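You operate a simulated robot arm through the tools that you are given. There is no shell and no other tool. Be economical: measure what you need, move in short steps, check, and stop when the job is done.

You run a simulated robot arm. Do the job below in one go: nothing can be reset, and whatever is moved stays where it is left.

Task
Swap the vial of blue liquid in carousel hole 4 for the vial on the tray.
Fine: turn hole 4 to the red arrow first, back under the nozzle last; old vial on the yellow tray; leave hole 1 alone.

Only the result counts: the job must be done as asked and must still hold three seconds after the hand-in. Knocking over, shifting, dropping, spilling or breaking anything else fails it.

Robot
A 6-joint arm with a two-finger parallel gripper, fixed in place. Base frame: the origin is at the foot of the arm, x ahead of it, y to its left, z up; the work surface is at about z = 904. Units: mm, degrees, N and s.
With the tool pointing down near the work surface it reaches from about 240 to 640 mm from the base axis. Its first joint turns from -66.0 to 66.0 degrees. Payload 2.7 kg.
Tool frame: the origin (TCP) lies between the finger pads and is the grasp point; the fingertips stand 23 mm ahead of it; z points along the fingers, y is the line along which they close. The gripper opens to 94 mm. The fingers are 38 mm wide and 10 mm thick; the gripper's body (54 by 96 mm) begins 39 mm behind the TCP.
Orientation is that of the tool frame in the base frame, as a unit quaternion [w, x, y, z]. With the fingers straight down and closing along the base's y, the tool's x points along the base's -x, its y along +y and its z along -z.

Tools
- The arm moves only by the tool drive_tool. Its argument "moves" is a list of rows, each a list of 3 entries, a list of its own where there are three numbers: the turn, a rotation vector about the tool's x, y, z in degrees, then the shift along the tool's x, y, z in mm, then the gripper command, from -1 (fully open) to 1 (shut), values between in proportion. In form: [[[rx, ry, rz], [x, y, z], jaw], ...]. A call has 1 to 12 rows; each row is the pose to reach, as a shift and turn from the pose commanded when the call began, along the tool's axes at that moment. A row lasts 0.2 s, in which the tool goes at most 50 mm and 8.6 degrees; a call with a longer step from one row to the next is refused whole, and so is a gripper value outside its range. Where a pose cannot be reached the arm comes as near as it can. A force on the tool above 70 N (or 10 N above the force at the start of the call, whichever is more), or a blocked arm, ends the call early, and 0.2 s more pass. The fingers move at their own pace (about 45 mm/s each) and stop on an object; they squeeze with about 40 N. The grip force told is the motor's: it shows also when the fingers shut on nothing. Time passes only in rows, and 0.2 s behind the last, so rows that repeat a pose let the fingers close. The reply holds the time, the measured pose of the TCP, the force on the tool along the base axes, the opening and the grip force, in the units named above and with some noise.
- Cameras (640 x 400 px; columns grow to the right, rows downward): "scene" is fixed at [70.2, -430, 1398.4]; the picture's right is [0.81, -0.59, 0.00], its down [-0.37, -0.50, -0.78] and it looks along [0.46, 0.63, -0.62] (base axes); focal length 223 px, centre (320, 200). "wrist" rides on the gripper at [86, 16, -74] in the tool frame; the picture's right is [-0.18, 0.98, 0.00], its down [-0.58, -0.11, -0.81] and it looks along [-0.79, -0.15, 0.59] (tool axes); focal length 243 px, centre (320, 200). There is no depth. A picture from a camera that has moved, and an enlarged one, comes with that camera's place and axes in the base frame and with its lens.
- capture(camera): a new picture of that camera. The clock stands still meanwhile.
- zoom(camera, box): a new picture of the part [left, top, right, bottom] of that camera's present view, enlarged. The clock stands still meanwhile.
- close_job(): hands the job in; it is judged then, once.

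Go step by step. Nothing tells you positions but the pictures and the camera data: compare them with the known pose of the tool, close in by small moves and look again before you grip or let go. The budget is 120 turns and 84 pictures, counting those below and the enlarged ones. Unless the task says otherwise, let go and move clear before handing in, and close with one line.

The tools are called after "Emit:" as a command line: name --argument value ..., lists and objects as JSON in quotes. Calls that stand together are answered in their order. drive_tool: Moves the arm, as the interface text tells. Its arguments: {"type":"object","properties":{"moves":{"type":"array"}},"required":["moves"]} The other tools are called the same way: capture (camera) takes a picture; zoom (camera, box) takes an enlarged picture of a part of a camera's view; close_job () hands the job in.

At the start:

```text
time: 0.0
tcp_pos: [336.5, -1.3, 1260.6]
tool_rot: [0.001, 0.0, 1.0, 0.0]
wrist_force: [0.3, -0.1, -0.5]
grip_width: 94.0
grasp_force: 0.0
```

scene: 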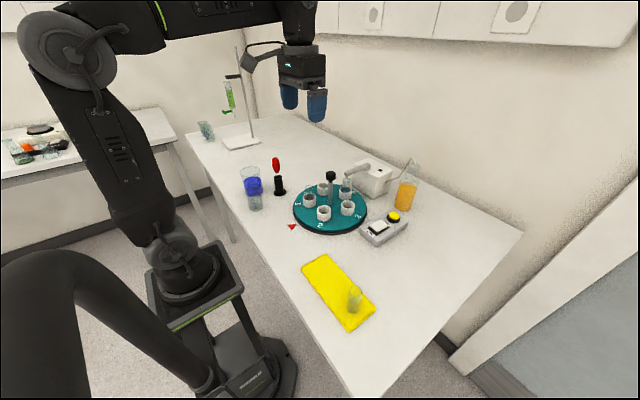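
wrist: 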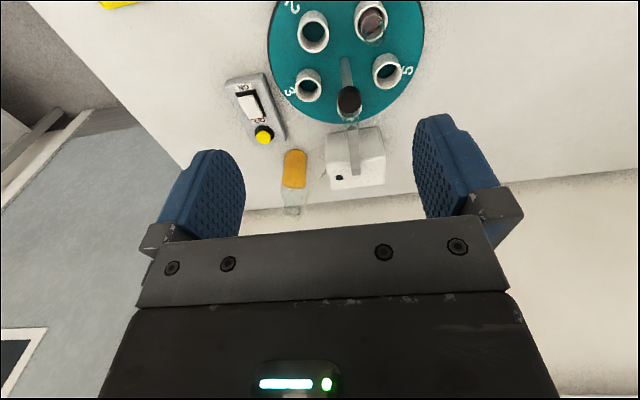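

I see a teal carousel with five holders, a switch box, a nozzle unit and a yellow tray with a vial. I'll zoom in on the details first.

Emit:
zoom --camera "scene" --box '[230, 140, 430, 265]'

Emit:
zoom --camera "scene" --box '[280, 160, 380, 240]'

Emit:
zoom --camera "wrist" --box '[210, 0, 450, 150]'

Emit:
zoom --camera "scene" --box '[290, 240, 400, 340]'

```text
3.20 times, centred on (330, 202) of scene
camera zoom: at [70.2, -430.0, 1398.4], right [0.81, -0.59, 0.0], down [-0.37, -0.5, -0.78], along [0.46, 0.63, -0.62], focal length 714 px, centre (288, 192)
```

zoom: 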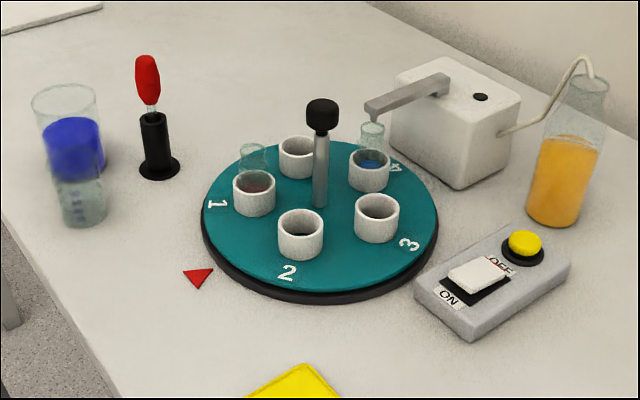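

```text
5.00 times, centred on (330, 200) of scene
camera zoom: at [70.2, -430.0, 1398.4], right [0.81, -0.59, 0.0], down [-0.37, -0.5, -0.78], along [0.46, 0.63, -0.62], focal length 1116 px, centre (270, 200)
```

zoom: 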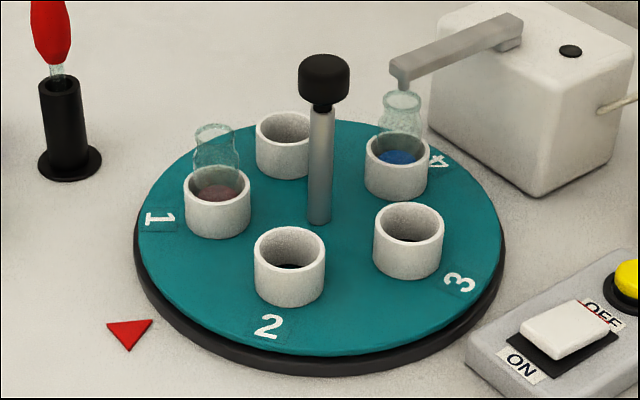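

```text
2.67 times, centred on (330, 75) of wrist
camera zoom: at [250.9, 14.4, 1335.3], right [0.18, 0.98, 0.0], down [0.58, -0.11, 0.81], along [0.79, -0.15, -0.59], focal length 647 px, centre (293, 533)
```

zoom: 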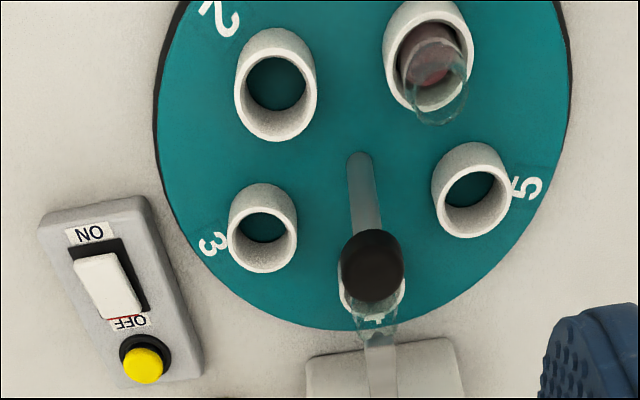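

```text
4.00 times, centred on (345, 290) of scene
camera zoom: at [70.2, -430.0, 1398.4], right [0.81, -0.59, 0.0], down [-0.37, -0.5, -0.78], along [0.46, 0.63, -0.62], focal length 893 px, centre (220, -160)
```

zoom: 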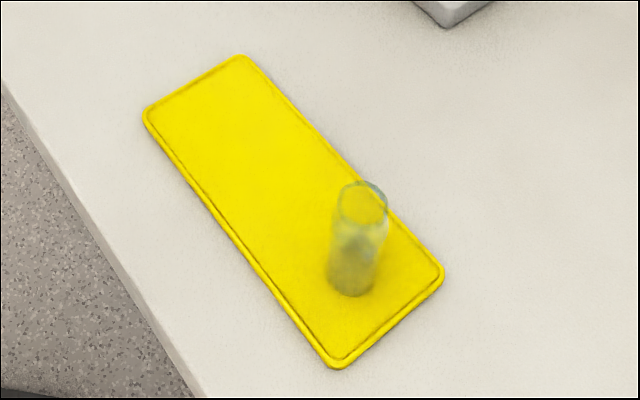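

The carousel centre is at about (428, 5), with hole 4 on the +x side under the nozzle and the arrow on the -x side, so it needs a half turn. I'll move above the central knob, whose top is near z 1050, for a closer look.

Emit:
drive_tool --moves '[[[0, 0, 0], [-23, 1.5, 30], -1], [[0, 0, 0], [-46, 3, 60], -1], [[0, 0, 0], [-69, 4.5, 90], -1], [[0, 0, 0], [-90, 6, 120], -1], [[0, 0, 0], [-90, 6, 120], -1]]'

Emit:
capture --camera "wrist"

Emit:
zoom --camera "scene" --box '[270, 100, 430, 240]'

```text
time: 1.2
tcp_pos: [426.4, 5.0, 1139.0]
tool_rot: [0.001, 0.0, 1.0, 0.0]
wrist_force: [0.0, -0.1, -0.4]
grip_width: 93.8
grasp_force: 0.1
```

```text
77 pictures are left
camera wrist: at [339.4, 21.3, 1213.9], right [0.18, 0.98, 0.0], down [0.58, -0.11, 0.81], along [0.79, -0.15, -0.59], focal length 243 px, centre (320, 200)
```

wrist: 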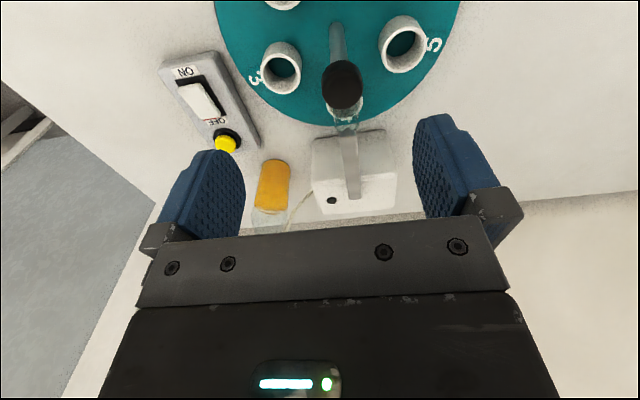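

```text
2.86 times, centred on (350, 170) of scene
camera zoom: at [70.2, -430.0, 1398.4], right [0.81, -0.59, 0.0], down [-0.37, -0.5, -0.78], along [0.46, 0.63, -0.62], focal length 638 px, centre (234, 286)
```

zoom: 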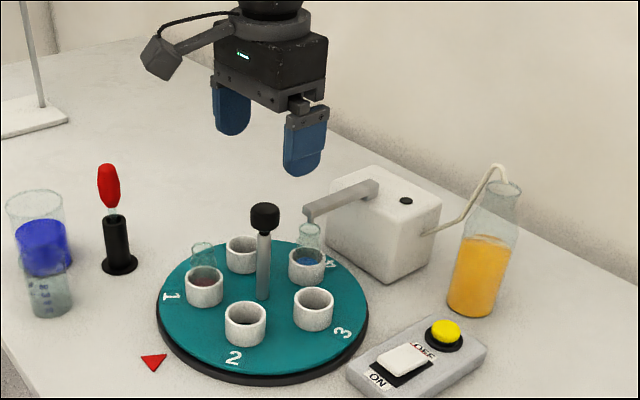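

By combining both cameras I put the knob at about (439, 19.5, 1033). I'll pre-turn the wrist -90° above the knob so there is room for a half turn.

Emit:
drive_tool --moves '[[[0, 0, -8], [-3, 3, 0], -0.06], [[0, 0, -16], [-6, 6, 0], -0.06], [[0, 0, -24], [-9, 9, 0], -0.06], [[0, 0, -32], [-12, 12, 0], -0.06], [[0, 0, -40], [-12.6, 14.5, 0], -0.06], [[0, 0, -48], [-12.6, 14.5, 0], -0.06], [[0, 0, -56], [-12.6, 14.5, 0], -0.06], [[0, 0, -64], [-12.6, 14.5, 0], -0.06], [[0, 0, -72], [-12.6, 14.5, 0], -0.06], [[0, 0, -80], [-12.6, 14.5, 0], -0.06], [[0, 0, -88], [-12.6, 14.5, 0], -0.06], [[0, 0, -90], [-12.6, 14.5, 0], -0.06]]'

Emit:
capture --camera "wrist"

```text
time: 3.8
tcp_pos: [439.4, 19.5, 1140.1]
tool_rot: [-0.001, 0.708, -0.706, 0.0]
wrist_force: [-0.3, 0.1, -0.5]
grip_width: 49.7
grasp_force: 0.0
```

```text
75 pictures are left
camera wrist: at [424.8, -67.2, 1215.2], right [-0.98, 0.18, 0.0], down [0.11, 0.58, 0.81], along [0.15, 0.79, -0.59], focal length 243 px, centre (320, 200)
```

wrist: 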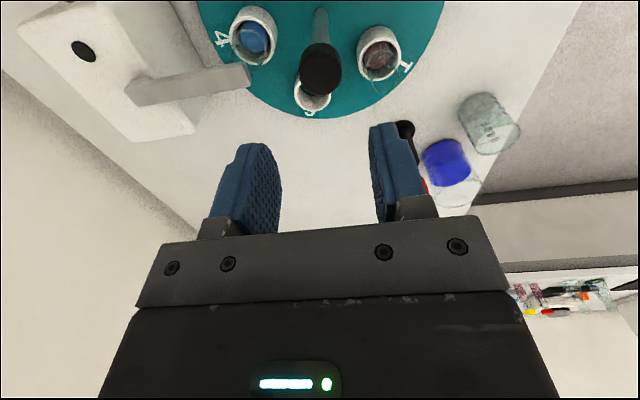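

The knob estimate holds at about (440, 19). I'll descend over it and look before closing.

Emit:
drive_tool --moves '[[[0, 0, 0], [0, 0, 30], -0.06], [[0, 0, 0], [0, 0, 60], -0.06], [[0, 0, 0], [0, 0, 85], -0.06], [[0, 0, 0], [0, 0, 97], -0.06], [[0, 0, 0], [0, 0, 105], -0.06], [[0, 0, 0], [0, 0, 105], -0.06]]'

Emit:
capture --camera "wrist"

Emit:
zoom --camera "scene" --box '[280, 130, 400, 240]'

```text
time: 5.2
tcp_pos: [439.6, 19.8, 1036.7]
tool_rot: [0.001, -0.707, 0.707, 0.0]
wrist_force: [-0.7, 0.3, -0.4]
grip_width: 49.9
grasp_force: 0.1
```

```text
74 pictures are left
camera wrist: at [424.6, -68.0, 1111.5], right [-0.98, 0.18, 0.0], down [0.11, 0.58, 0.81], along [0.15, 0.79, -0.59], focal length 243 px, centre (320, 200)
```

wrist: 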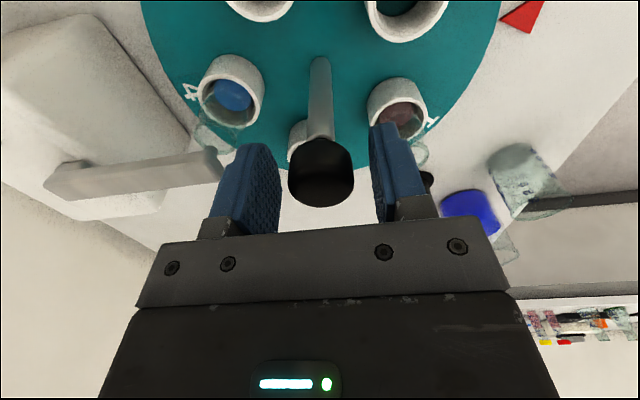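

```text
3.64 times, centred on (340, 185) of scene
camera zoom: at [70.2, -430.0, 1398.4], right [0.81, -0.59, 0.0], down [-0.37, -0.5, -0.78], along [0.46, 0.63, -0.62], focal length 812 px, centre (247, 254)
```

zoom: 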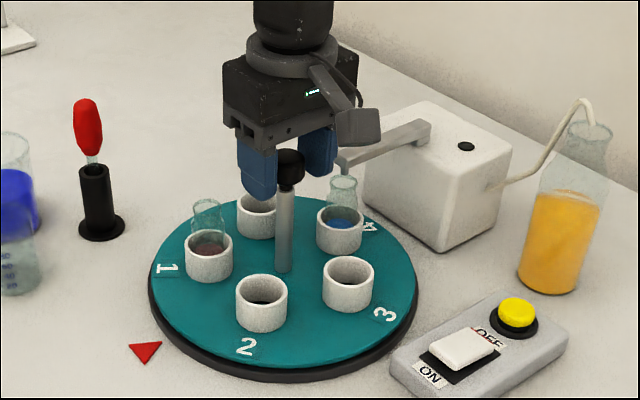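

The fingers straddle the knob and are clear of the nozzle, so I'll close on it.

Emit:
drive_tool --moves '[[[0, 0, 0], [0, 0, 2], 0.2], [[0, 0, 0], [0, 0, 2], 1], [[0, 0, 0], [0, 0, 2], 1], [[0, 0, 0], [0, 0, 2], 1], [[0, 0, 0], [0, 0, 2], 1]]'

```text
time: 6.4
tcp_pos: [439.8, 19.0, 1034.8]
tool_rot: [0.0, -0.707, 0.708, 0.0]
wrist_force: [-4.7, 0.3, 4.4]
grip_width: 32.0
grasp_force: 44.9
```

I have the knob, 32 mm wide. I'll try a small twist and look at the carousel.

Emit:
drive_tool --moves '[[[0, 0, 4], [0, 0, 0], 1], [[0, 0, 8], [0, 0, 0], 1], [[0, 0, 12], [0, 0, 0], 1], [[0, 0, 16], [0, 0, 0], 1], [[0, 0, 20], [0, 0, 0], 1]]'

Emit:
zoom --camera "scene" --box '[280, 130, 400, 240]'

```text
time: 7.6
tcp_pos: [438.9, 19.2, 1035.6]
tool_rot: [0.001, -0.573, 0.82, -0.002]
wrist_force: [-12.6, -2.7, 27.9]
grip_width: 31.9
grasp_force: 45.1
```

```text
3.64 times, centred on (340, 185) of scene
camera zoom: at [69.4, -430.1, 1398.4], right [0.81, -0.59, 0.0], down [-0.37, -0.5, -0.78], along [0.46, 0.63, -0.62], focal length 812 px, centre (247, 254)
```

zoom: 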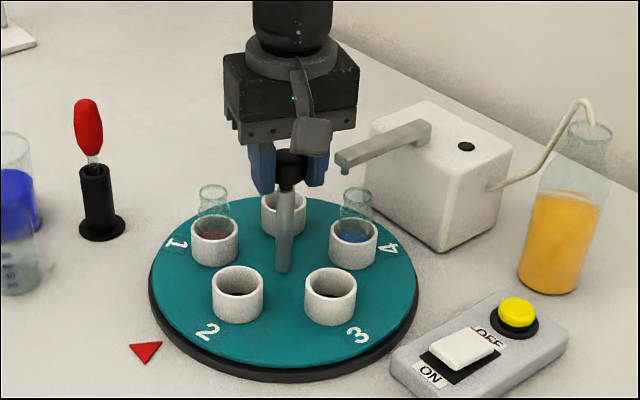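

The carousel follows the twist (CW from above). I'll keep turning with a small offset to relieve the side load.

Emit:
drive_tool --moves '[[[0, 0, 6], [0.3, 1, -1], 1], [[0, 0, 12], [0.3, 1, -1], 1], [[0, 0, 18], [0.3, 1, -1], 1], [[0, 0, 24], [0.3, 1, -1], 1], [[0, 0, 30], [0.3, 1, -1], 1], [[0, 0, 36], [0.3, 1, -1], 1], [[0, 0, 42], [0.3, 1, -1], 1], [[0, 0, 48], [0.3, 1, -1], 1]]'

Emit:
zoom --camera "scene" --box '[280, 130, 400, 240]'

```text
time: 9.4
tcp_pos: [438.4, 19.2, 1035.9]
tool_rot: [0.002, -0.19, 0.982, 0.001]
wrist_force: [2.6, 1.6, 11.5]
grip_width: 31.7
grasp_force: 45.4
```

```text
3.64 times, centred on (340, 185) of scene
camera zoom: at [70.0, -430.0, 1398.4], right [0.81, -0.59, 0.0], down [-0.37, -0.5, -0.78], along [0.46, 0.63, -0.62], focal length 812 px, centre (247, 254)
```

zoom: 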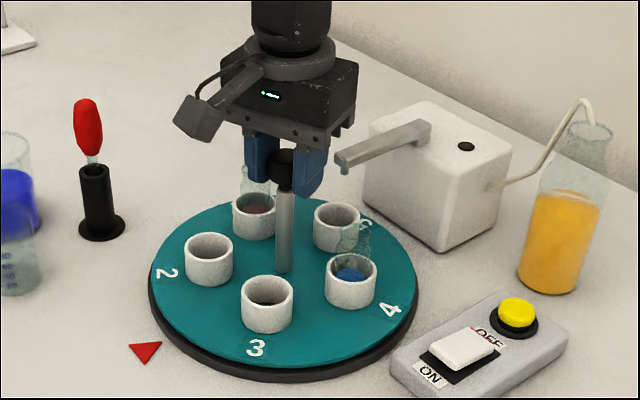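

It has turned about 68° cleanly, so I'll continue.

Emit:
drive_tool --moves '[[[0, 0, 6], [0, 0, -0.5], 1], [[0, 0, 12], [0, 0, -0.5], 1], [[0, 0, 18], [0, 0, -0.5], 1], [[0, 0, 24], [0, 0, -0.5], 1], [[0, 0, 30], [0, 0, -0.5], 1], [[0, 0, 36], [0, 0, -0.5], 1], [[0, 0, 42], [0, 0, -0.5], 1], [[0, 0, 48], [0, 0, -0.5], 1], [[0, 0, 54], [0, 0, -0.5], 1], [[0, 0, 60], [0, 0, -0.5], 1]]'

```text
time: 11.6
tcp_pos: [439.3, 20.3, 1034.5]
tool_rot: [-0.001, 0.326, 0.945, 0.001]
wrist_force: [16.6, 23.7, -18.3]
grip_width: 31.8
grasp_force: 44.9
```

The turn is about 128° now. The side load is building a little, so I'll ease it with a small shift and continue.

Emit:
drive_tool --moves '[[[0, 0, 0], [0, 1.2, 0.5], 1], [[0, 0, 6], [0, 1.2, 0.5], 1], [[0, 0, 12], [0, 1.2, 0.5], 1], [[0, 0, 18], [0, 1.2, 0.5], 1], [[0, 0, 24], [0, 1.2, 0.5], 1], [[0, 0, 30], [0, 1.2, 0.5], 1], [[0, 0, 36], [0, 1.2, 0.5], 1], [[0, 0, 42], [0, 1.2, 0.5], 1], [[0, 0, 48], [0, 1.2, 0.5], 1], [[0, 0, 52], [0, 1.2, 0.5], 1]]'

Emit:
zoom --camera "scene" --box '[280, 130, 400, 240]'

Emit:
capture --camera "wrist"

```text
time: 13.8
tcp_pos: [439.9, 19.2, 1035.2]
tool_rot: [0.002, 0.707, 0.707, 0.001]
wrist_force: [9.5, 2.0, 1.8]
grip_width: 32.1
grasp_force: 45.4
```

```text
3.64 times, centred on (340, 185) of scene
camera zoom: at [70.5, -429.9, 1398.4], right [0.81, -0.59, 0.0], down [-0.37, -0.5, -0.78], along [0.46, 0.63, -0.62], focal length 812 px, centre (247, 254)
```

zoom: 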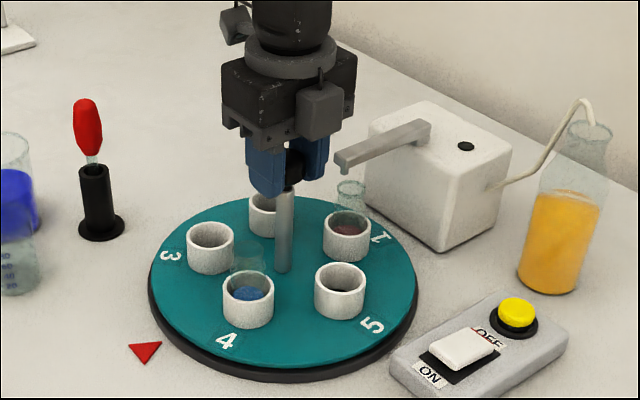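

```text
69 pictures are left
camera wrist: at [456.7, 105.5, 1110.5], right [0.98, -0.19, 0.0], down [-0.11, -0.58, 0.81], along [-0.15, -0.79, -0.59], focal length 243 px, centre (320, 200)
```

wrist: 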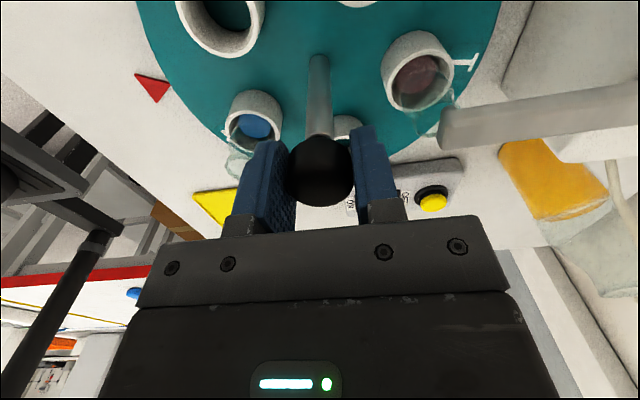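

Hole 4 is still about 23° short of the arrow because the grip slipped a little. I'll turn further.

Emit:
drive_tool --moves '[[[0, 0, 5], [0, 0, 0], 1], [[0, 0, 10], [0, 0, 0], 1], [[0, 0, 15], [0, 0, 0], 1], [[0, 0, 20], [0, 0, 0], 1], [[0, 0, 23], [0, 0, 0], 1], [[0, 0, 23], [0, 0, 0], 1]]'

Emit:
zoom --camera "scene" --box '[280, 130, 400, 240]'

```text
time: 15.2
tcp_pos: [439.6, 20.6, 1035.8]
tool_rot: [0.001, 0.834, 0.551, 0.001]
wrist_force: [17.0, -2.5, 8.4]
grip_width: 31.9
grasp_force: 45.2
```

```text
3.64 times, centred on (340, 185) of scene
camera zoom: at [70.6, -430.1, 1398.3], right [0.81, -0.59, 0.0], down [-0.37, -0.5, -0.78], along [0.46, 0.63, -0.62], focal length 812 px, centre (247, 254)
```

zoom: 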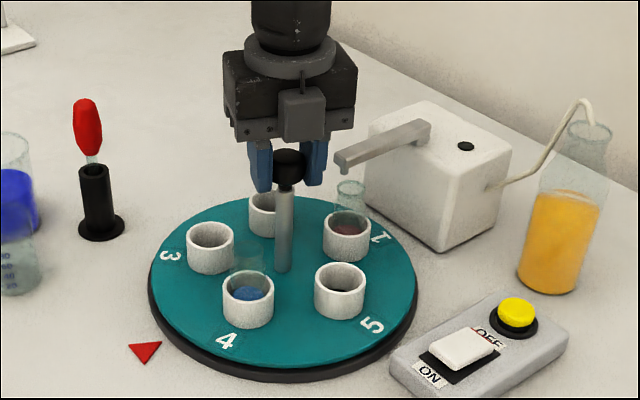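

The knob slipped and the carousel stayed put, so something may be blocking it. I'll check vial 1 against the nozzle.

Emit:
zoom --camera "scene" --box '[330, 165, 370, 205]'

Emit:
zoom --camera "wrist" --box '[340, 0, 560, 200]'

```text
10.00 times, centred on (350, 185) of scene
camera zoom: at [70.6, -430.1, 1398.3], right [0.81, -0.59, 0.0], down [-0.37, -0.5, -0.78], along [0.46, 0.63, -0.62], focal length 2232 px, centre (20, 350)
```

zoom: 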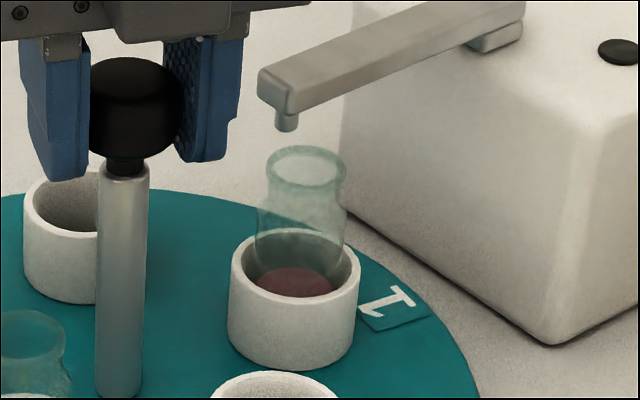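

```text
2.00 times, centred on (450, 100) of wrist
camera zoom: at [489.3, 93.2, 1110.2], right [0.83, -0.56, 0.0], down [-0.33, -0.49, 0.81], along [-0.45, -0.67, -0.59], focal length 485 px, centre (60, 400)
```

zoom: 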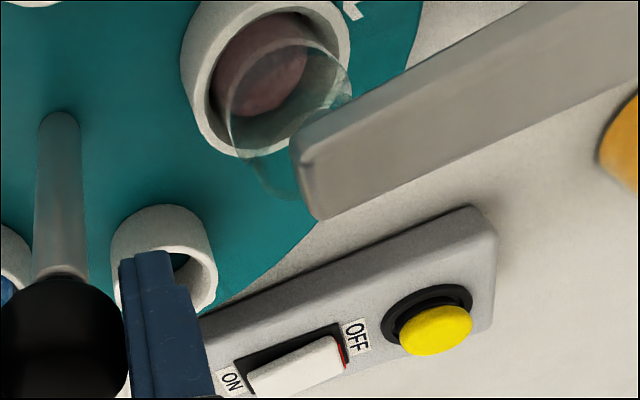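

There is no contact with the nozzle, so it may be a stop or plain slip. I'll test by turning back 30° and forward 38° to see where it ends.

Emit:
drive_tool --moves '[[[0, 0, -8], [0, 0, 0], 1], [[0, 0, -16], [0, 0, 0], 1], [[0, 0, -24], [0, 0, 0], 1], [[0, 0, -30], [0, 0, 0], 1], [[0, 0, -24], [0, 0, 0], 1], [[0, 0, -18], [0, 0, 0], 1], [[0, 0, -12], [0, 0, 0], 1], [[0, 0, -6], [0, 0, 0], 1], [[0, 0, 0], [0, 0, 0], 1], [[0, 0, 4], [0, 0, 0], 1], [[0, 0, 8], [0, 0, 0], 1]]'

Emit:
zoom --camera "scene" --box '[280, 130, 400, 240]'

```text
time: 17.6
tcp_pos: [439.1, 19.5, 1035.9]
tool_rot: [0.001, 0.871, 0.491, 0.001]
wrist_force: [11.2, -1.1, 13.3]
grip_width: 31.5
grasp_force: 44.6
```

```text
3.64 times, centred on (340, 185) of scene
camera zoom: at [70.4, -430.0, 1398.4], right [0.81, -0.59, 0.0], down [-0.37, -0.5, -0.78], along [0.46, 0.63, -0.62], focal length 812 px, centre (247, 254)
```

zoom: 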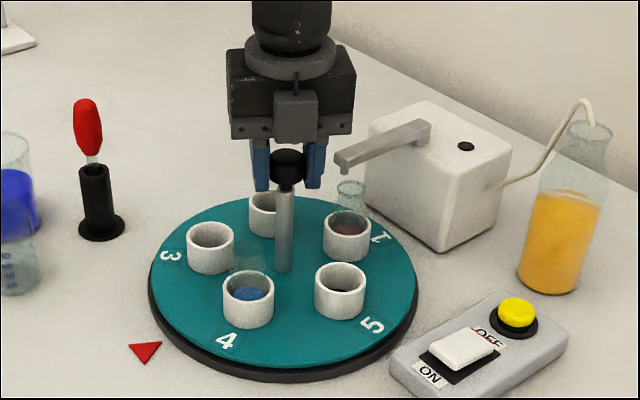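

There is a hard stop at about -157°, so hole 4 has to go round the other way (CCW). I'll turn CCW now.

Emit:
drive_tool --moves '[[[0, 0, -5], [0, 0, 0], 1], [[0, 0, -12], [0, 0, 0], 1], [[0, 0, -20], [0, 0, 0], 1], [[0, 0, -28], [0, 0, 0], 1], [[0, 0, -36], [0, 0, 0], 1], [[0, 0, -44], [0, 0, 0], 1], [[0, 0, -52], [0, 0, 0], 1], [[0, 0, -60], [0, 0, 0], 1], [[0, 0, -68], [0, 0, 0], 1], [[0, 0, -76], [0, 0, 0], 1], [[0, 0, -84], [0, 0, 0], 1], [[0, 0, -90], [0, 0, 0], 1]]'

```text
time: 20.2
tcp_pos: [439.7, 19.9, 1035.1]
tool_rot: [0.001, 0.266, 0.964, 0.001]
wrist_force: [8.6, -6.2, 4.7]
grip_width: 31.1
grasp_force: 44.9
```

The stroke is smooth, so I'll continue CCW.

Emit:
drive_tool --moves '[[[0, 0, -5], [0, 0, 0], 1], [[0, 0, -12], [0, 0, 0], 1], [[0, 0, -20], [0, 0, 0], 1], [[0, 0, -28], [0, 0, 0], 1], [[0, 0, -36], [0, 0, 0], 1], [[0, 0, -44], [0, 0, 0], 1], [[0, 0, -52], [0, 0, 0], 1], [[0, 0, -60], [0, 0, 0], 1], [[0, 0, -68], [0, 0, 0], 1], [[0, 0, -76], [0, 0, 0], 1], [[0, 0, -84], [0, 0, 0], 1], [[0, 0, -90], [0, 0, 0], 1]]'

Emit:
zoom --camera "scene" --box '[280, 130, 400, 240]'

```text
time: 22.8
tcp_pos: [439.9, 20.7, 1034.1]
tool_rot: [0.001, -0.493, 0.87, -0.001]
wrist_force: [18.6, -11.4, -3.1]
grip_width: 31.4
grasp_force: 44.6
```

```text
3.64 times, centred on (340, 185) of scene
camera zoom: at [70.8, -430.3, 1398.3], right [0.81, -0.59, 0.0], down [-0.37, -0.5, -0.78], along [0.46, 0.63, -0.62], focal length 812 px, centre (247, 254)
```

zoom: 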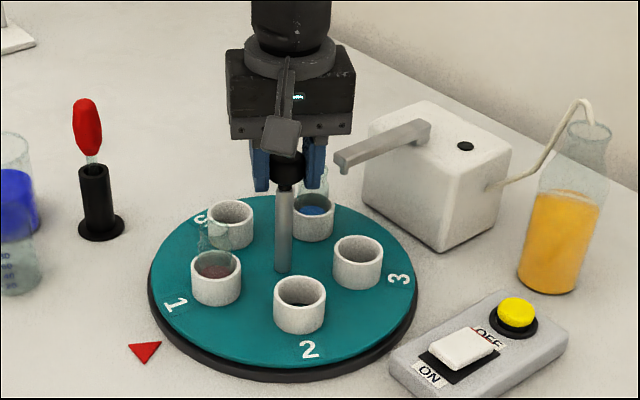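

Hole 4 is at about +23°. I'll continue CCW as far as the wrist allows.

Emit:
drive_tool --moves '[[[0, 0, -5], [0, 0, 0], 1], [[0, 0, -12], [0, 0, 0], 1], [[0, 0, -20], [0, 0, 0], 1], [[0, 0, -28], [0, 0, 0], 1], [[0, 0, -36], [0, 0, 0], 1], [[0, 0, -44], [0, 0, 0], 1], [[0, 0, -52], [0, 0, 0], 1], [[0, 0, -60], [0, 0, 0], 1], [[0, 0, -68], [0, 0, 0], 1], [[0, 0, -74], [0, 0, 0], 1]]'

Emit:
zoom --camera "scene" --box '[280, 130, 400, 240]'

```text
time: 25.0
tcp_pos: [440.0, 20.1, 1035.7]
tool_rot: [0.0, 0.918, -0.397, 0.0]
wrist_force: [14.3, -8.6, -7.7]
grip_width: 31.0
grasp_force: 44.9
```

```text
3.64 times, centred on (340, 185) of scene
camera zoom: at [70.7, -430.2, 1398.3], right [0.81, -0.59, 0.0], down [-0.37, -0.5, -0.78], along [0.46, 0.63, -0.62], focal length 812 px, centre (247, 254)
```

zoom: 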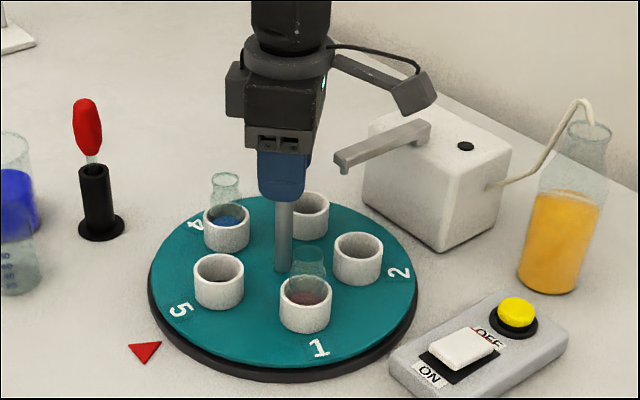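

Hole 4 is at about 97°. The wrist is far round, so I'll open in place, rotate the wrist back and regrip.

Emit:
drive_tool --moves '[[[0, 0, 0], [0, 0, 0], -0.1], [[0, 0, 0], [0, 0, 0], -0.1], [[0, 0, 0], [0, 0, 0], -0.1], [[0, 0, 8], [0, 0, 0], -0.1], [[0, 0, 16], [0, 0, 0], -0.1], [[0, 0, 24], [0, 0, 0], -0.1], [[0, 0, 32], [0, 0, 0], -0.1], [[0, 0, 40], [0, 0, 0], -0.1], [[0, 0, 48], [0, 0, 0], -0.1], [[0, 0, 56], [0, 0, 0], -0.1], [[0, 0, 64], [0, 0, 0], -0.1], [[0, 0, 72], [0, 0, 0], -0.1]]'

Emit:
drive_tool --moves '[[[0, 0, 8], [0, 0, 0], -0.1], [[0, 0, 16], [0, 0, 0], -0.1], [[0, 0, 24], [0, 0, 0], -0.1], [[0, 0, 32], [0, 0, 0], -0.1], [[0, 0, 40], [0, 0, 0], -0.1], [[0, 0, 40], [0, 0, 0], -0.1], [[0, 0, 40], [0, 0, 0], 1], [[0, 0, 40], [0, 0, 0], 1], [[0, 0, 40], [0, 0, 0], 1], [[0, 0, 40], [0, 0, 0], 1]]'

Emit:
drive_tool --moves '[[[0, 0, -5], [0, 0, 0], 1], [[0, 0, -12], [0, 0, 0], 1], [[0, 0, -20], [0, 0, 0], 1], [[0, 0, -28], [0, 0, 0], 1], [[0, 0, -36], [0, 0, 0], 1], [[0, 0, -44], [0, 0, 0], 1], [[0, 0, -52], [0, 0, 0], 1], [[0, 0, -60], [0, 0, 0], 1], [[0, 0, -66], [0, 0, 0], 1], [[0, 0, -72], [0, 0, 0], 1]]'

Emit:
zoom --camera "scene" --box '[280, 130, 400, 240]'

```text
time: 27.6
tcp_pos: [439.9, 19.8, 1035.7]
tool_rot: [0.0, -0.506, 0.862, -0.001]
wrist_force: [0.4, -0.8, 1.1]
grip_width: 51.6
grasp_force: 0.1
```

```text
time: 29.8
tcp_pos: [439.1, 19.8, 1033.4]
tool_rot: [0.0, -0.182, 0.983, 0.0]
wrist_force: [3.1, -7.2, -2.2]
grip_width: 31.8
grasp_force: 45.4
```

```text
time: 32.0
tcp_pos: [440.4, 19.7, 1035.5]
tool_rot: [0.0, 0.726, -0.688, 0.001]
wrist_force: [13.3, -20.1, -6.7]
grip_width: 31.8
grasp_force: 45.2
```

```text
3.64 times, centred on (340, 185) of scene
camera zoom: at [70.6, -430.7, 1398.1], right [0.81, -0.59, 0.0], down [-0.37, -0.5, -0.78], along [0.46, 0.63, -0.62], focal length 812 px, centre (247, 254)
```

zoom: 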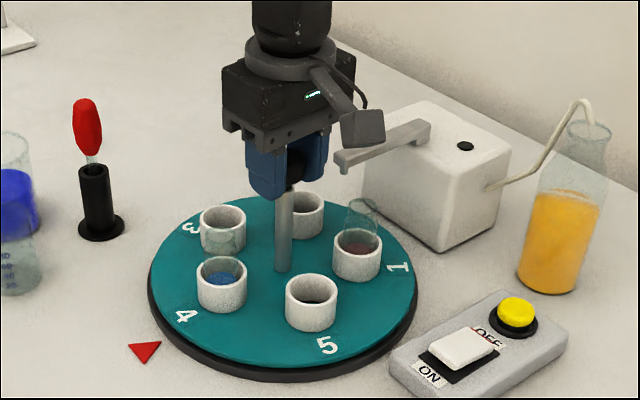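

Hole 4 now looks aligned with the arrow to within a degree or two. I'll zoom in for a finer check.

Emit:
zoom --camera "scene" --box '[290, 180, 360, 240]'

Emit:
capture --camera "wrist"

```text
6.67 times, centred on (325, 210) of scene
camera zoom: at [70.6, -430.7, 1398.1], right [0.81, -0.59, 0.0], down [-0.37, -0.5, -0.78], along [0.46, 0.63, -0.62], focal length 1488 px, centre (287, 133)
```

zoom: 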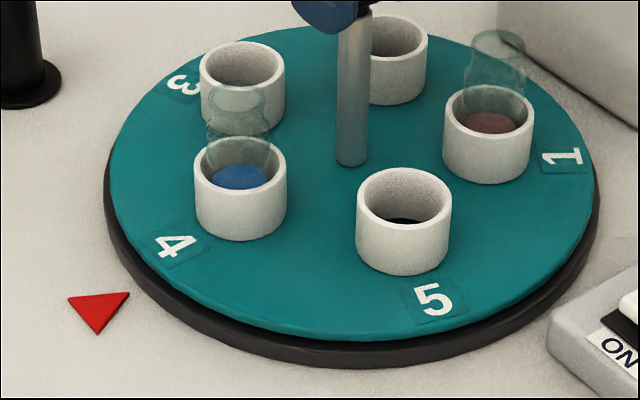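

```text
60 pictures are left
camera wrist: at [429.0, -68.4, 1108.7], right [-0.99, 0.13, 0.0], down [0.08, 0.59, 0.81], along [0.11, 0.8, -0.59], focal length 243 px, centre (320, 200)
```

wrist: 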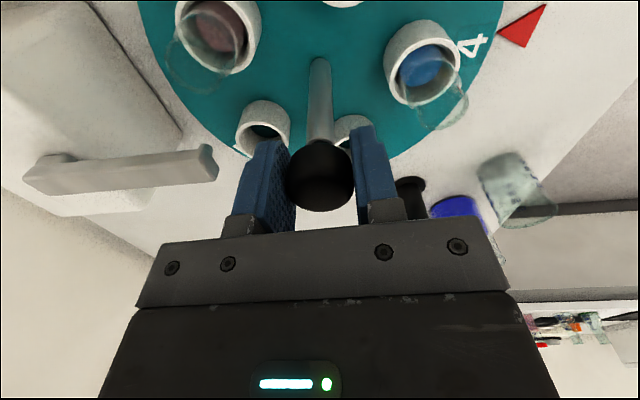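

Hole 4 is aligned with the arrow to about 1°. I'll release the knob, rise and turn the wrist back to neutral.

Emit:
drive_tool --moves '[[[0, 0, 0], [0, 0, 0], -0.1], [[0, 0, 0], [0, 0, 0], -0.1], [[0, 0, 0], [0, 0, 0], -0.1], [[0, 0, 0], [0, 0, -20], -0.1], [[0, 0, 0], [0, 0, -60], -0.1], [[0, 0, 0], [0, 0, -105], -0.1]]'

Emit:
drive_tool --moves '[[[0, 0, 8], [0, 0, 0], -0.1], [[0, 0, 16], [0, 0, 0], -0.1], [[0, 0, 24], [0, 0, 0], -0.1], [[0, 0, 32], [0, 0, 0], -0.1], [[0, 0, 40], [0, 0, 0], -0.1], [[0, 0, 48], [0, 0, 0], -0.1], [[0, 0, 56], [0, 0, 0], -0.1], [[0, 0, 64], [0, 0, 0], -0.1], [[0, 0, 72], [0, 0, 0], -0.1], [[0, 0, 80], [0, 0, 0], -0.1], [[0, 0, 88], [0, 0, 0], -0.1], [[0, 0, 93], [0, 0, 0], -0.1]]'

```text
time: 33.4
tcp_pos: [438.7, 20.8, 1140.3]
tool_rot: [0.0, 0.726, -0.688, 0.0]
wrist_force: [-1.0, -0.1, -0.2]
grip_width: 51.8
grasp_force: 0.0
```

```text
time: 36.0
tcp_pos: [439.5, 20.2, 1140.0]
tool_rot: [0.001, 0.002, 1.0, 0.001]
wrist_force: [-1.1, 0.5, -0.1]
grip_width: 51.7
grasp_force: 0.0
```

Next I'll back off toward the arrow to view vial 4 from the wrist camera.

Emit:
drive_tool --moves '[[[0, 0, 0], [40, 0, 0], -0.1], [[0, 0, 0], [80, 0, 0], -0.1], [[0, 0, 0], [120, 0, 20], -0.1], [[0, 0, 0], [150, 0, 40], -0.1], [[0, 0, 0], [150, 0, 40], -0.1]]'

Emit:
capture --camera "wrist"

Emit:
zoom --camera "scene" --box '[290, 165, 370, 240]'

```text
time: 37.2
tcp_pos: [290.0, 18.7, 1098.7]
tool_rot: [0.001, 0.0, 1.0, 0.0]
wrist_force: [-0.1, 0.3, -0.5]
grip_width: 52.0
grasp_force: 0.1
```

```text
59 pictures are left
camera wrist: at [204.5, 34.2, 1173.9], right [0.18, 0.98, 0.0], down [0.58, -0.11, 0.81], along [0.79, -0.15, -0.59], focal length 243 px, centre (320, 200)
```

wrist: 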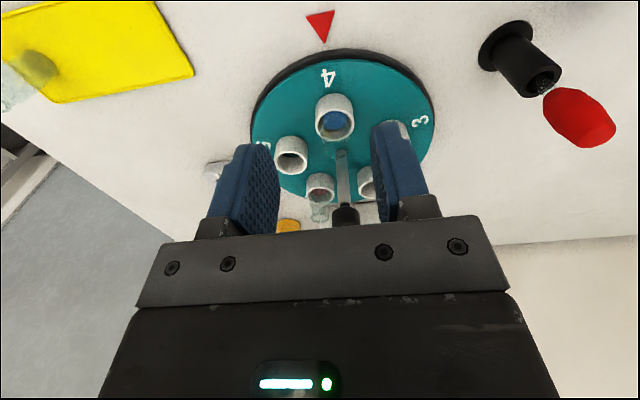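

```text
5.33 times, centred on (330, 202) of scene
camera zoom: at [70.2, -430.0, 1398.4], right [0.81, -0.59, 0.0], down [-0.37, -0.5, -0.78], along [0.46, 0.63, -0.62], focal length 1190 px, centre (267, 187)
```

zoom: 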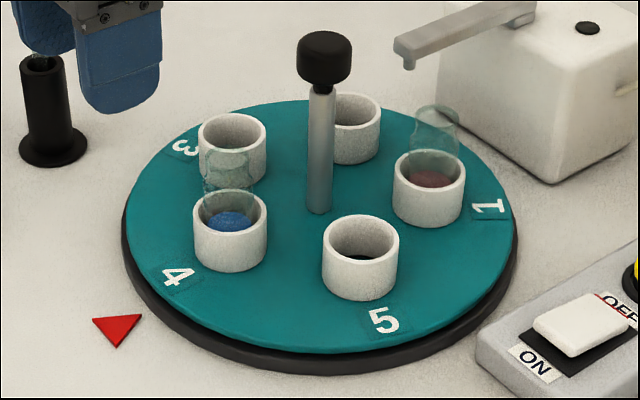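

The alignment held. I'll zoom on vial 4 in the wrist view.

Emit:
zoom --camera "wrist" --box '[280, 60, 400, 160]'

Emit:
zoom --camera "scene" --box '[300, 185, 340, 220]'

```text
4.00 times, centred on (340, 110) of wrist
camera zoom: at [204.5, 34.2, 1173.9], right [0.18, 0.98, 0.0], down [0.58, -0.11, 0.81], along [0.79, -0.15, -0.59], focal length 970 px, centre (240, 560)
```

zoom: 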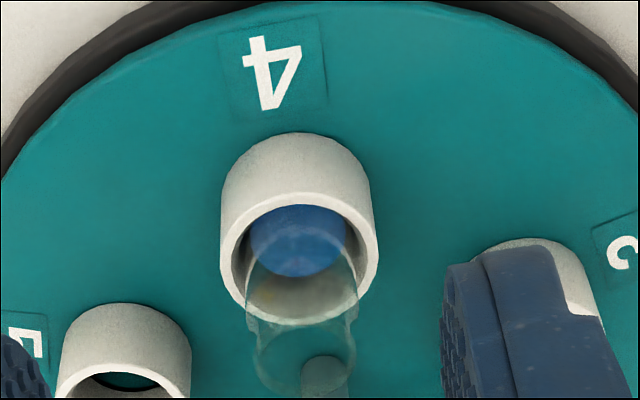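

```text
11.43 times, centred on (320, 202) of scene
camera zoom: at [70.2, -430.0, 1398.4], right [0.81, -0.59, 0.0], down [-0.37, -0.5, -0.78], along [0.46, 0.63, -0.62], focal length 2550 px, centre (320, 171)
```

zoom: 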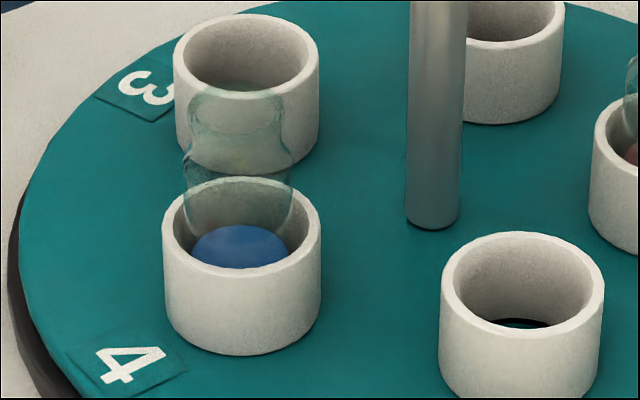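

Both cameras agree on cup 4 at (371, 19.4), with its rim at z 949 and the vial's lip at about z 993. I'll go above it and descend part way, then check.

Emit:
drive_tool --moves '[[[0, 0, 0], [-40, 0.7, 0], -0.1], [[0, 0, 0], [-81, 0.7, 0], -0.1], [[0, 0, 0], [-81, 0.7, 0], -0.1], [[0, 0, 0], [-81, 0.7, 40], -0.1], [[0, 0, 0], [-81, 0.7, 70], -0.1], [[0, 0, 0], [-81, 0.7, 90], -0.1], [[0, 0, 0], [-81, 0.7, 90], -0.1]]'

Emit:
capture --camera "wrist"

Emit:
zoom --camera "scene" --box '[280, 150, 370, 230]'

```text
time: 38.8
tcp_pos: [370.3, 21.4, 1009.0]
tool_rot: [0.0, 0.001, 1.0, 0.0]
wrist_force: [-0.2, 0.1, 0.2]
grip_width: 51.7
grasp_force: 0.1
```

```text
55 pictures are left
camera wrist: at [284.4, 37.3, 1084.1], right [0.18, 0.98, 0.0], down [0.58, -0.11, 0.81], along [0.79, -0.15, -0.59], focal length 243 px, centre (320, 200)
```

wrist: 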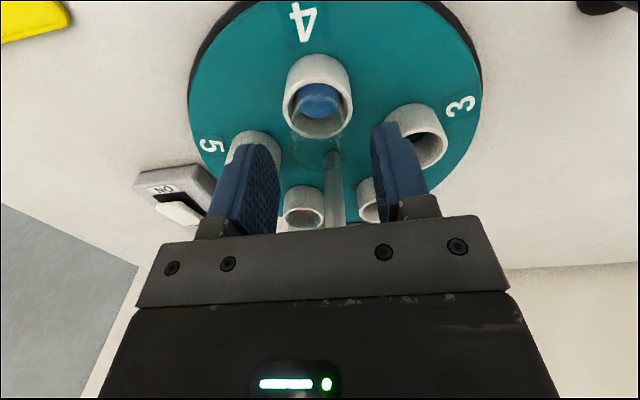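

```text
5.00 times, centred on (325, 190) of scene
camera zoom: at [70.2, -430.0, 1398.4], right [0.81, -0.59, 0.0], down [-0.37, -0.5, -0.78], along [0.46, 0.63, -0.62], focal length 1116 px, centre (295, 250)
```

zoom: 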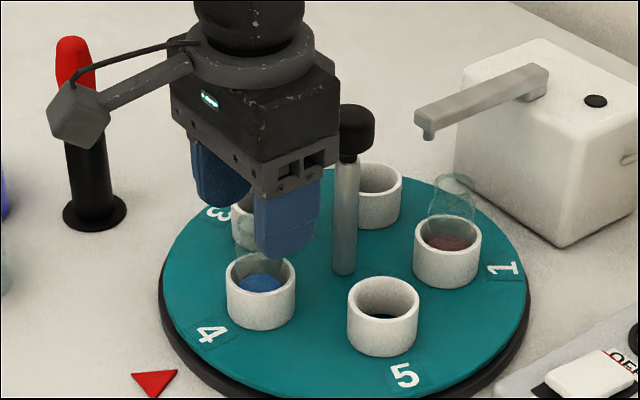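

The straddle looks good. I'll check the centring with a wrist zoom before going lower.

Emit:
zoom --camera "wrist" --box '[250, 40, 400, 180]'

```text
2.86 times, centred on (325, 110) of wrist
camera zoom: at [284.4, 37.3, 1084.1], right [0.18, 0.98, 0.0], down [0.58, -0.11, 0.81], along [0.79, -0.15, -0.59], focal length 693 px, centre (306, 457)
```

zoom: 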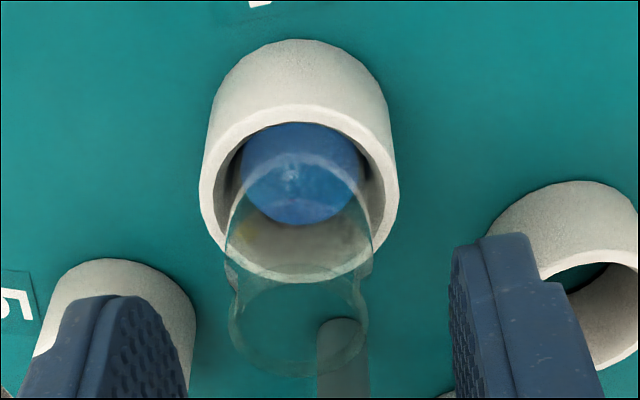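

It is centred at (370, 19.6). I'll descend to grip height and close.

Emit:
drive_tool --moves '[[[0, 0, 0], [0, -0.5, 12], -0.1], [[0, 0, 0], [0, -0.5, 24], -0.1], [[0, 0, 0], [0, -0.5, 32], -0.1], [[0, 0, 0], [0, -0.5, 32], -0.1]]'

Emit:
zoom --camera "scene" --box '[290, 165, 350, 220]'

```text
time: 39.8
tcp_pos: [369.9, 21.6, 978.0]
tool_rot: [0.0, 0.0, 1.0, 0.0]
wrist_force: [1.1, -0.6, 0.2]
grip_width: 51.6
grasp_force: 0.0
```

```text
7.27 times, centred on (320, 192) of scene
camera zoom: at [70.2, -430.0, 1398.4], right [0.81, -0.59, 0.0], down [-0.37, -0.5, -0.78], along [0.46, 0.63, -0.62], focal length 1623 px, centre (320, 254)
```

zoom: 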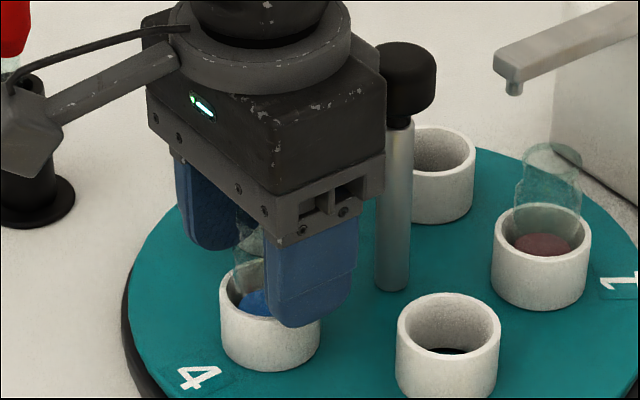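

I'll correct y by -1.5 mm and close.

Emit:
drive_tool --moves '[[[0, 0, 0], [-0.7, -1.5, 0], -0.1], [[0, 0, 0], [-0.7, -1.5, 0], 0.1], [[0, 0, 0], [-0.7, -1.5, 0], 0.25], [[0, 0, 0], [-0.7, -1.5, 0], 0.4], [[0, 0, 0], [-0.7, -1.5, 0], 1], [[0, 0, 0], [-0.7, -1.5, 0], 1], [[0, 0, 0], [-0.7, -1.5, 0], 1], [[0, 0, 0], [-0.7, -1.5, 0], 1]]'

Emit:
zoom --camera "scene" --box '[290, 165, 350, 220]'

```text
time: 41.6
tcp_pos: [370.7, 18.0, 978.0]
tool_rot: [-0.001, 0.0, 1.0, 0.0]
wrist_force: [-0.6, 0.1, 0.2]
grip_width: 28.3
grasp_force: 39.8
```

```text
7.27 times, centred on (320, 192) of scene
camera zoom: at [70.2, -430.0, 1398.4], right [0.81, -0.59, 0.0], down [-0.37, -0.5, -0.78], along [0.46, 0.63, -0.62], focal length 1623 px, centre (320, 254)
```

zoom: 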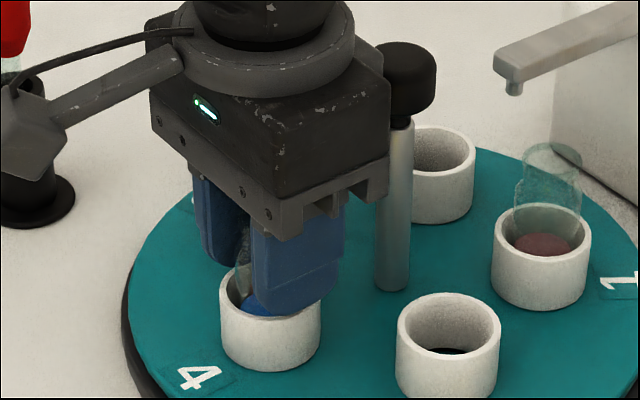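

The vial is gripped at 28 mm. I'll lift it straight up.

Emit:
drive_tool --moves '[[[0, 0, 0], [0, 0, -8], 1], [[0, 0, 0], [0, 0, -20], 1], [[0, 0, 0], [0, 0, -35], 1], [[0, 0, 0], [0, 0, -50], 1], [[0, 0, 0], [0, 0, -65], 1], [[0, 0, 0], [0, 0, -80], 1], [[0, 0, 0], [0, 0, -95], 1], [[0, 0, 0], [0, 0, -110], 1], [[0, 0, 0], [0, 0, -110], 1]]'

Emit:
capture --camera "scene"

Emit:
zoom --camera "scene" --box '[280, 110, 370, 230]'

```text
time: 43.6
tcp_pos: [370.0, 20.3, 1088.6]
tool_rot: [0.0, 0.0, 1.0, 0.0]
wrist_force: [-0.5, -0.5, 0.1]
grip_width: 28.1
grasp_force: 40.4
```

```text
50 pictures are left
```

scene: 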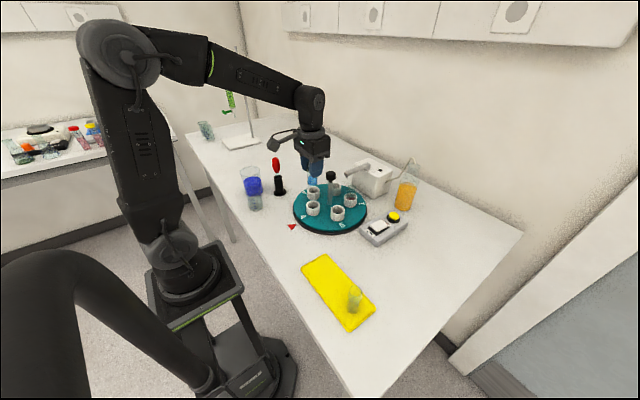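

```text
3.33 times, centred on (325, 170) of scene
camera zoom: at [70.2, -430.0, 1398.4], right [0.81, -0.59, 0.0], down [-0.37, -0.5, -0.78], along [0.46, 0.63, -0.62], focal length 744 px, centre (303, 300)
```

zoom: 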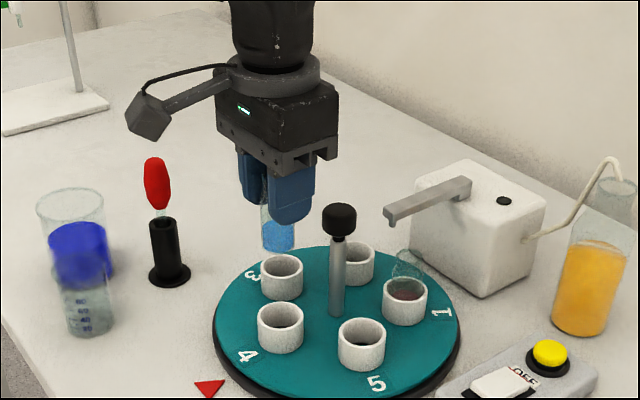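

The vial is out of the cup and hanging straight. I'll carry it over the empty half of the tray, at about (267, -185).

Emit:
drive_tool --moves '[[[0, 0, 0], [5, -10, 0], 1], [[0, 0, 0], [15, -30, 0], 1], [[0, 0, 0], [28, -56, 0], 1], [[0, 0, 0], [42, -84, 0], 1], [[0, 0, 0], [56, -112, 0], 1], [[0, 0, 0], [70, -140, 0], 1], [[0, 0, 0], [84, -168, 0], 1], [[0, 0, 0], [95, -190, 0], 1], [[0, 0, 0], [101, -201, 0], 1], [[0, 0, 0], [103, -205, 0], 1], [[0, 0, 0], [103, -205, 0], 1]]'

Emit:
capture --camera "wrist"

Emit:
zoom --camera "scene" --box '[280, 180, 420, 340]'

```text
time: 46.0
tcp_pos: [267.0, -188.8, 1087.9]
tool_rot: [0.0, 0.0, 1.0, 0.0]
wrist_force: [0.5, -0.7, 0.4]
grip_width: 28.4
grasp_force: 40.1
```

```text
48 pictures are left
camera wrist: at [180.7, -172.4, 1162.2], right [0.18, 0.98, 0.0], down [0.58, -0.11, 0.81], along [0.79, -0.15, -0.59], focal length 243 px, centre (320, 200)
```

wrist: 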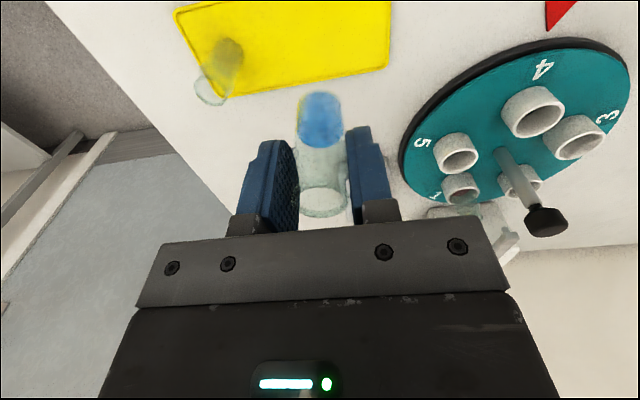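

```text
2.50 times, centred on (350, 260) of scene
camera zoom: at [70.2, -430.0, 1398.4], right [0.81, -0.59, 0.0], down [-0.37, -0.5, -0.78], along [0.46, 0.63, -0.62], focal length 558 px, centre (245, 50)
```

zoom: 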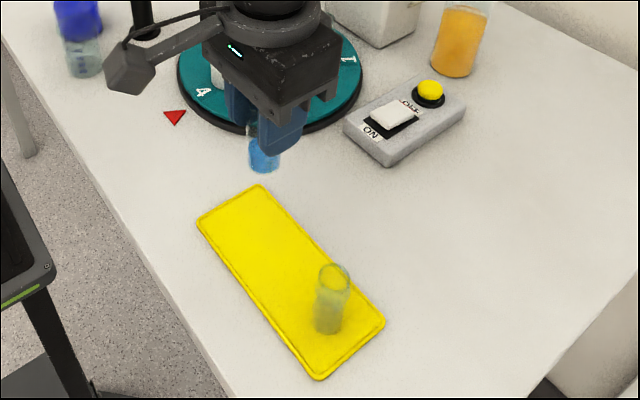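

The tray geometry is confirmed by both cameras. I'll lower to just above the tray and then check the gap.

Emit:
drive_tool --moves '[[[0, 0, 0], [0, 2, 15], 1], [[0, 0, 0], [0, 2, 35], 1], [[0, 0, 0], [0, 2, 55], 1], [[0, 0, 0], [0, 2, 75], 1], [[0, 0, 0], [0, 2, 90], 1], [[0, 0, 0], [0, 2, 98], 1], [[0, 0, 0], [0, 2, 98], 1]]'

Emit:
zoom --camera "scene" --box '[290, 220, 370, 300]'

Emit:
capture --camera "wrist"

```text
time: 47.6
tcp_pos: [267.0, -184.1, 989.7]
tool_rot: [0.0, 0.0, 1.0, 0.0]
wrist_force: [0.1, 0.5, -0.6]
grip_width: 28.2
grasp_force: 39.5
```

```text
5.00 times, centred on (330, 260) of scene
camera zoom: at [70.2, -430.0, 1398.4], right [0.81, -0.59, 0.0], down [-0.37, -0.5, -0.78], along [0.46, 0.63, -0.62], focal length 1116 px, centre (270, -100)
```

zoom: 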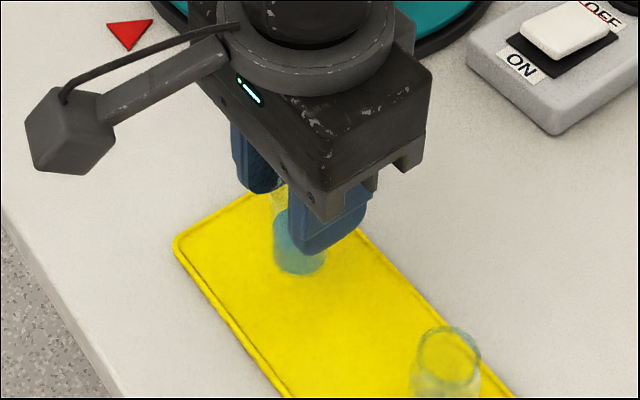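

```text
45 pictures are left
camera wrist: at [181.9, -168.1, 1063.6], right [0.18, 0.98, 0.0], down [0.58, -0.11, 0.81], along [0.79, -0.15, -0.59], focal length 243 px, centre (320, 200)
```

wrist: 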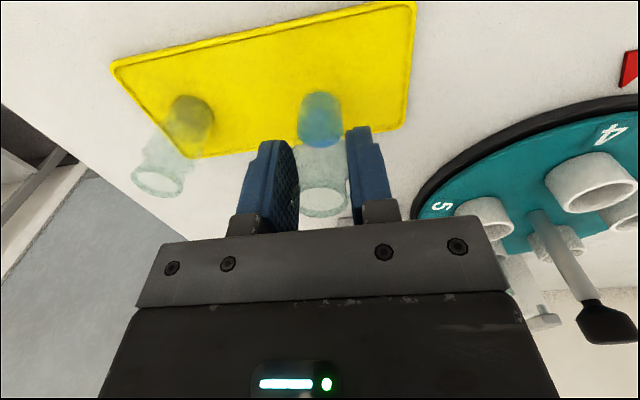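

The vial bottom looks about 12 mm above the tray. I'll lower in small steps and watch the force.

Emit:
drive_tool --moves '[[[0, 0, 0], [0, 0, 4], 1], [[0, 0, 0], [0, 0, 8], 1], [[0, 0, 0], [0, 0, 10], 1], [[0, 0, 0], [0, 0, 10], 1]]'

Emit:
drive_tool --moves '[[[0, 0, 0], [0, 0, 1.5], 1], [[0, 0, 0], [0, 0, 2.5], 1], [[0, 0, 0], [0, 0, 2.5], 1]]'

```text
time: 48.6
tcp_pos: [267.6, -183.5, 980.7]
tool_rot: [0.0, 0.0, 1.0, 0.0]
wrist_force: [0.3, 0.4, -0.8]
grip_width: 28.2
grasp_force: 39.8
```

```text
time: 49.4
tcp_pos: [268.1, -183.6, 977.1]
tool_rot: [0.0, 0.0, 1.0, 0.0]
wrist_force: [-0.6, 0.2, -0.8]
grip_width: 28.3
grasp_force: 39.5
```

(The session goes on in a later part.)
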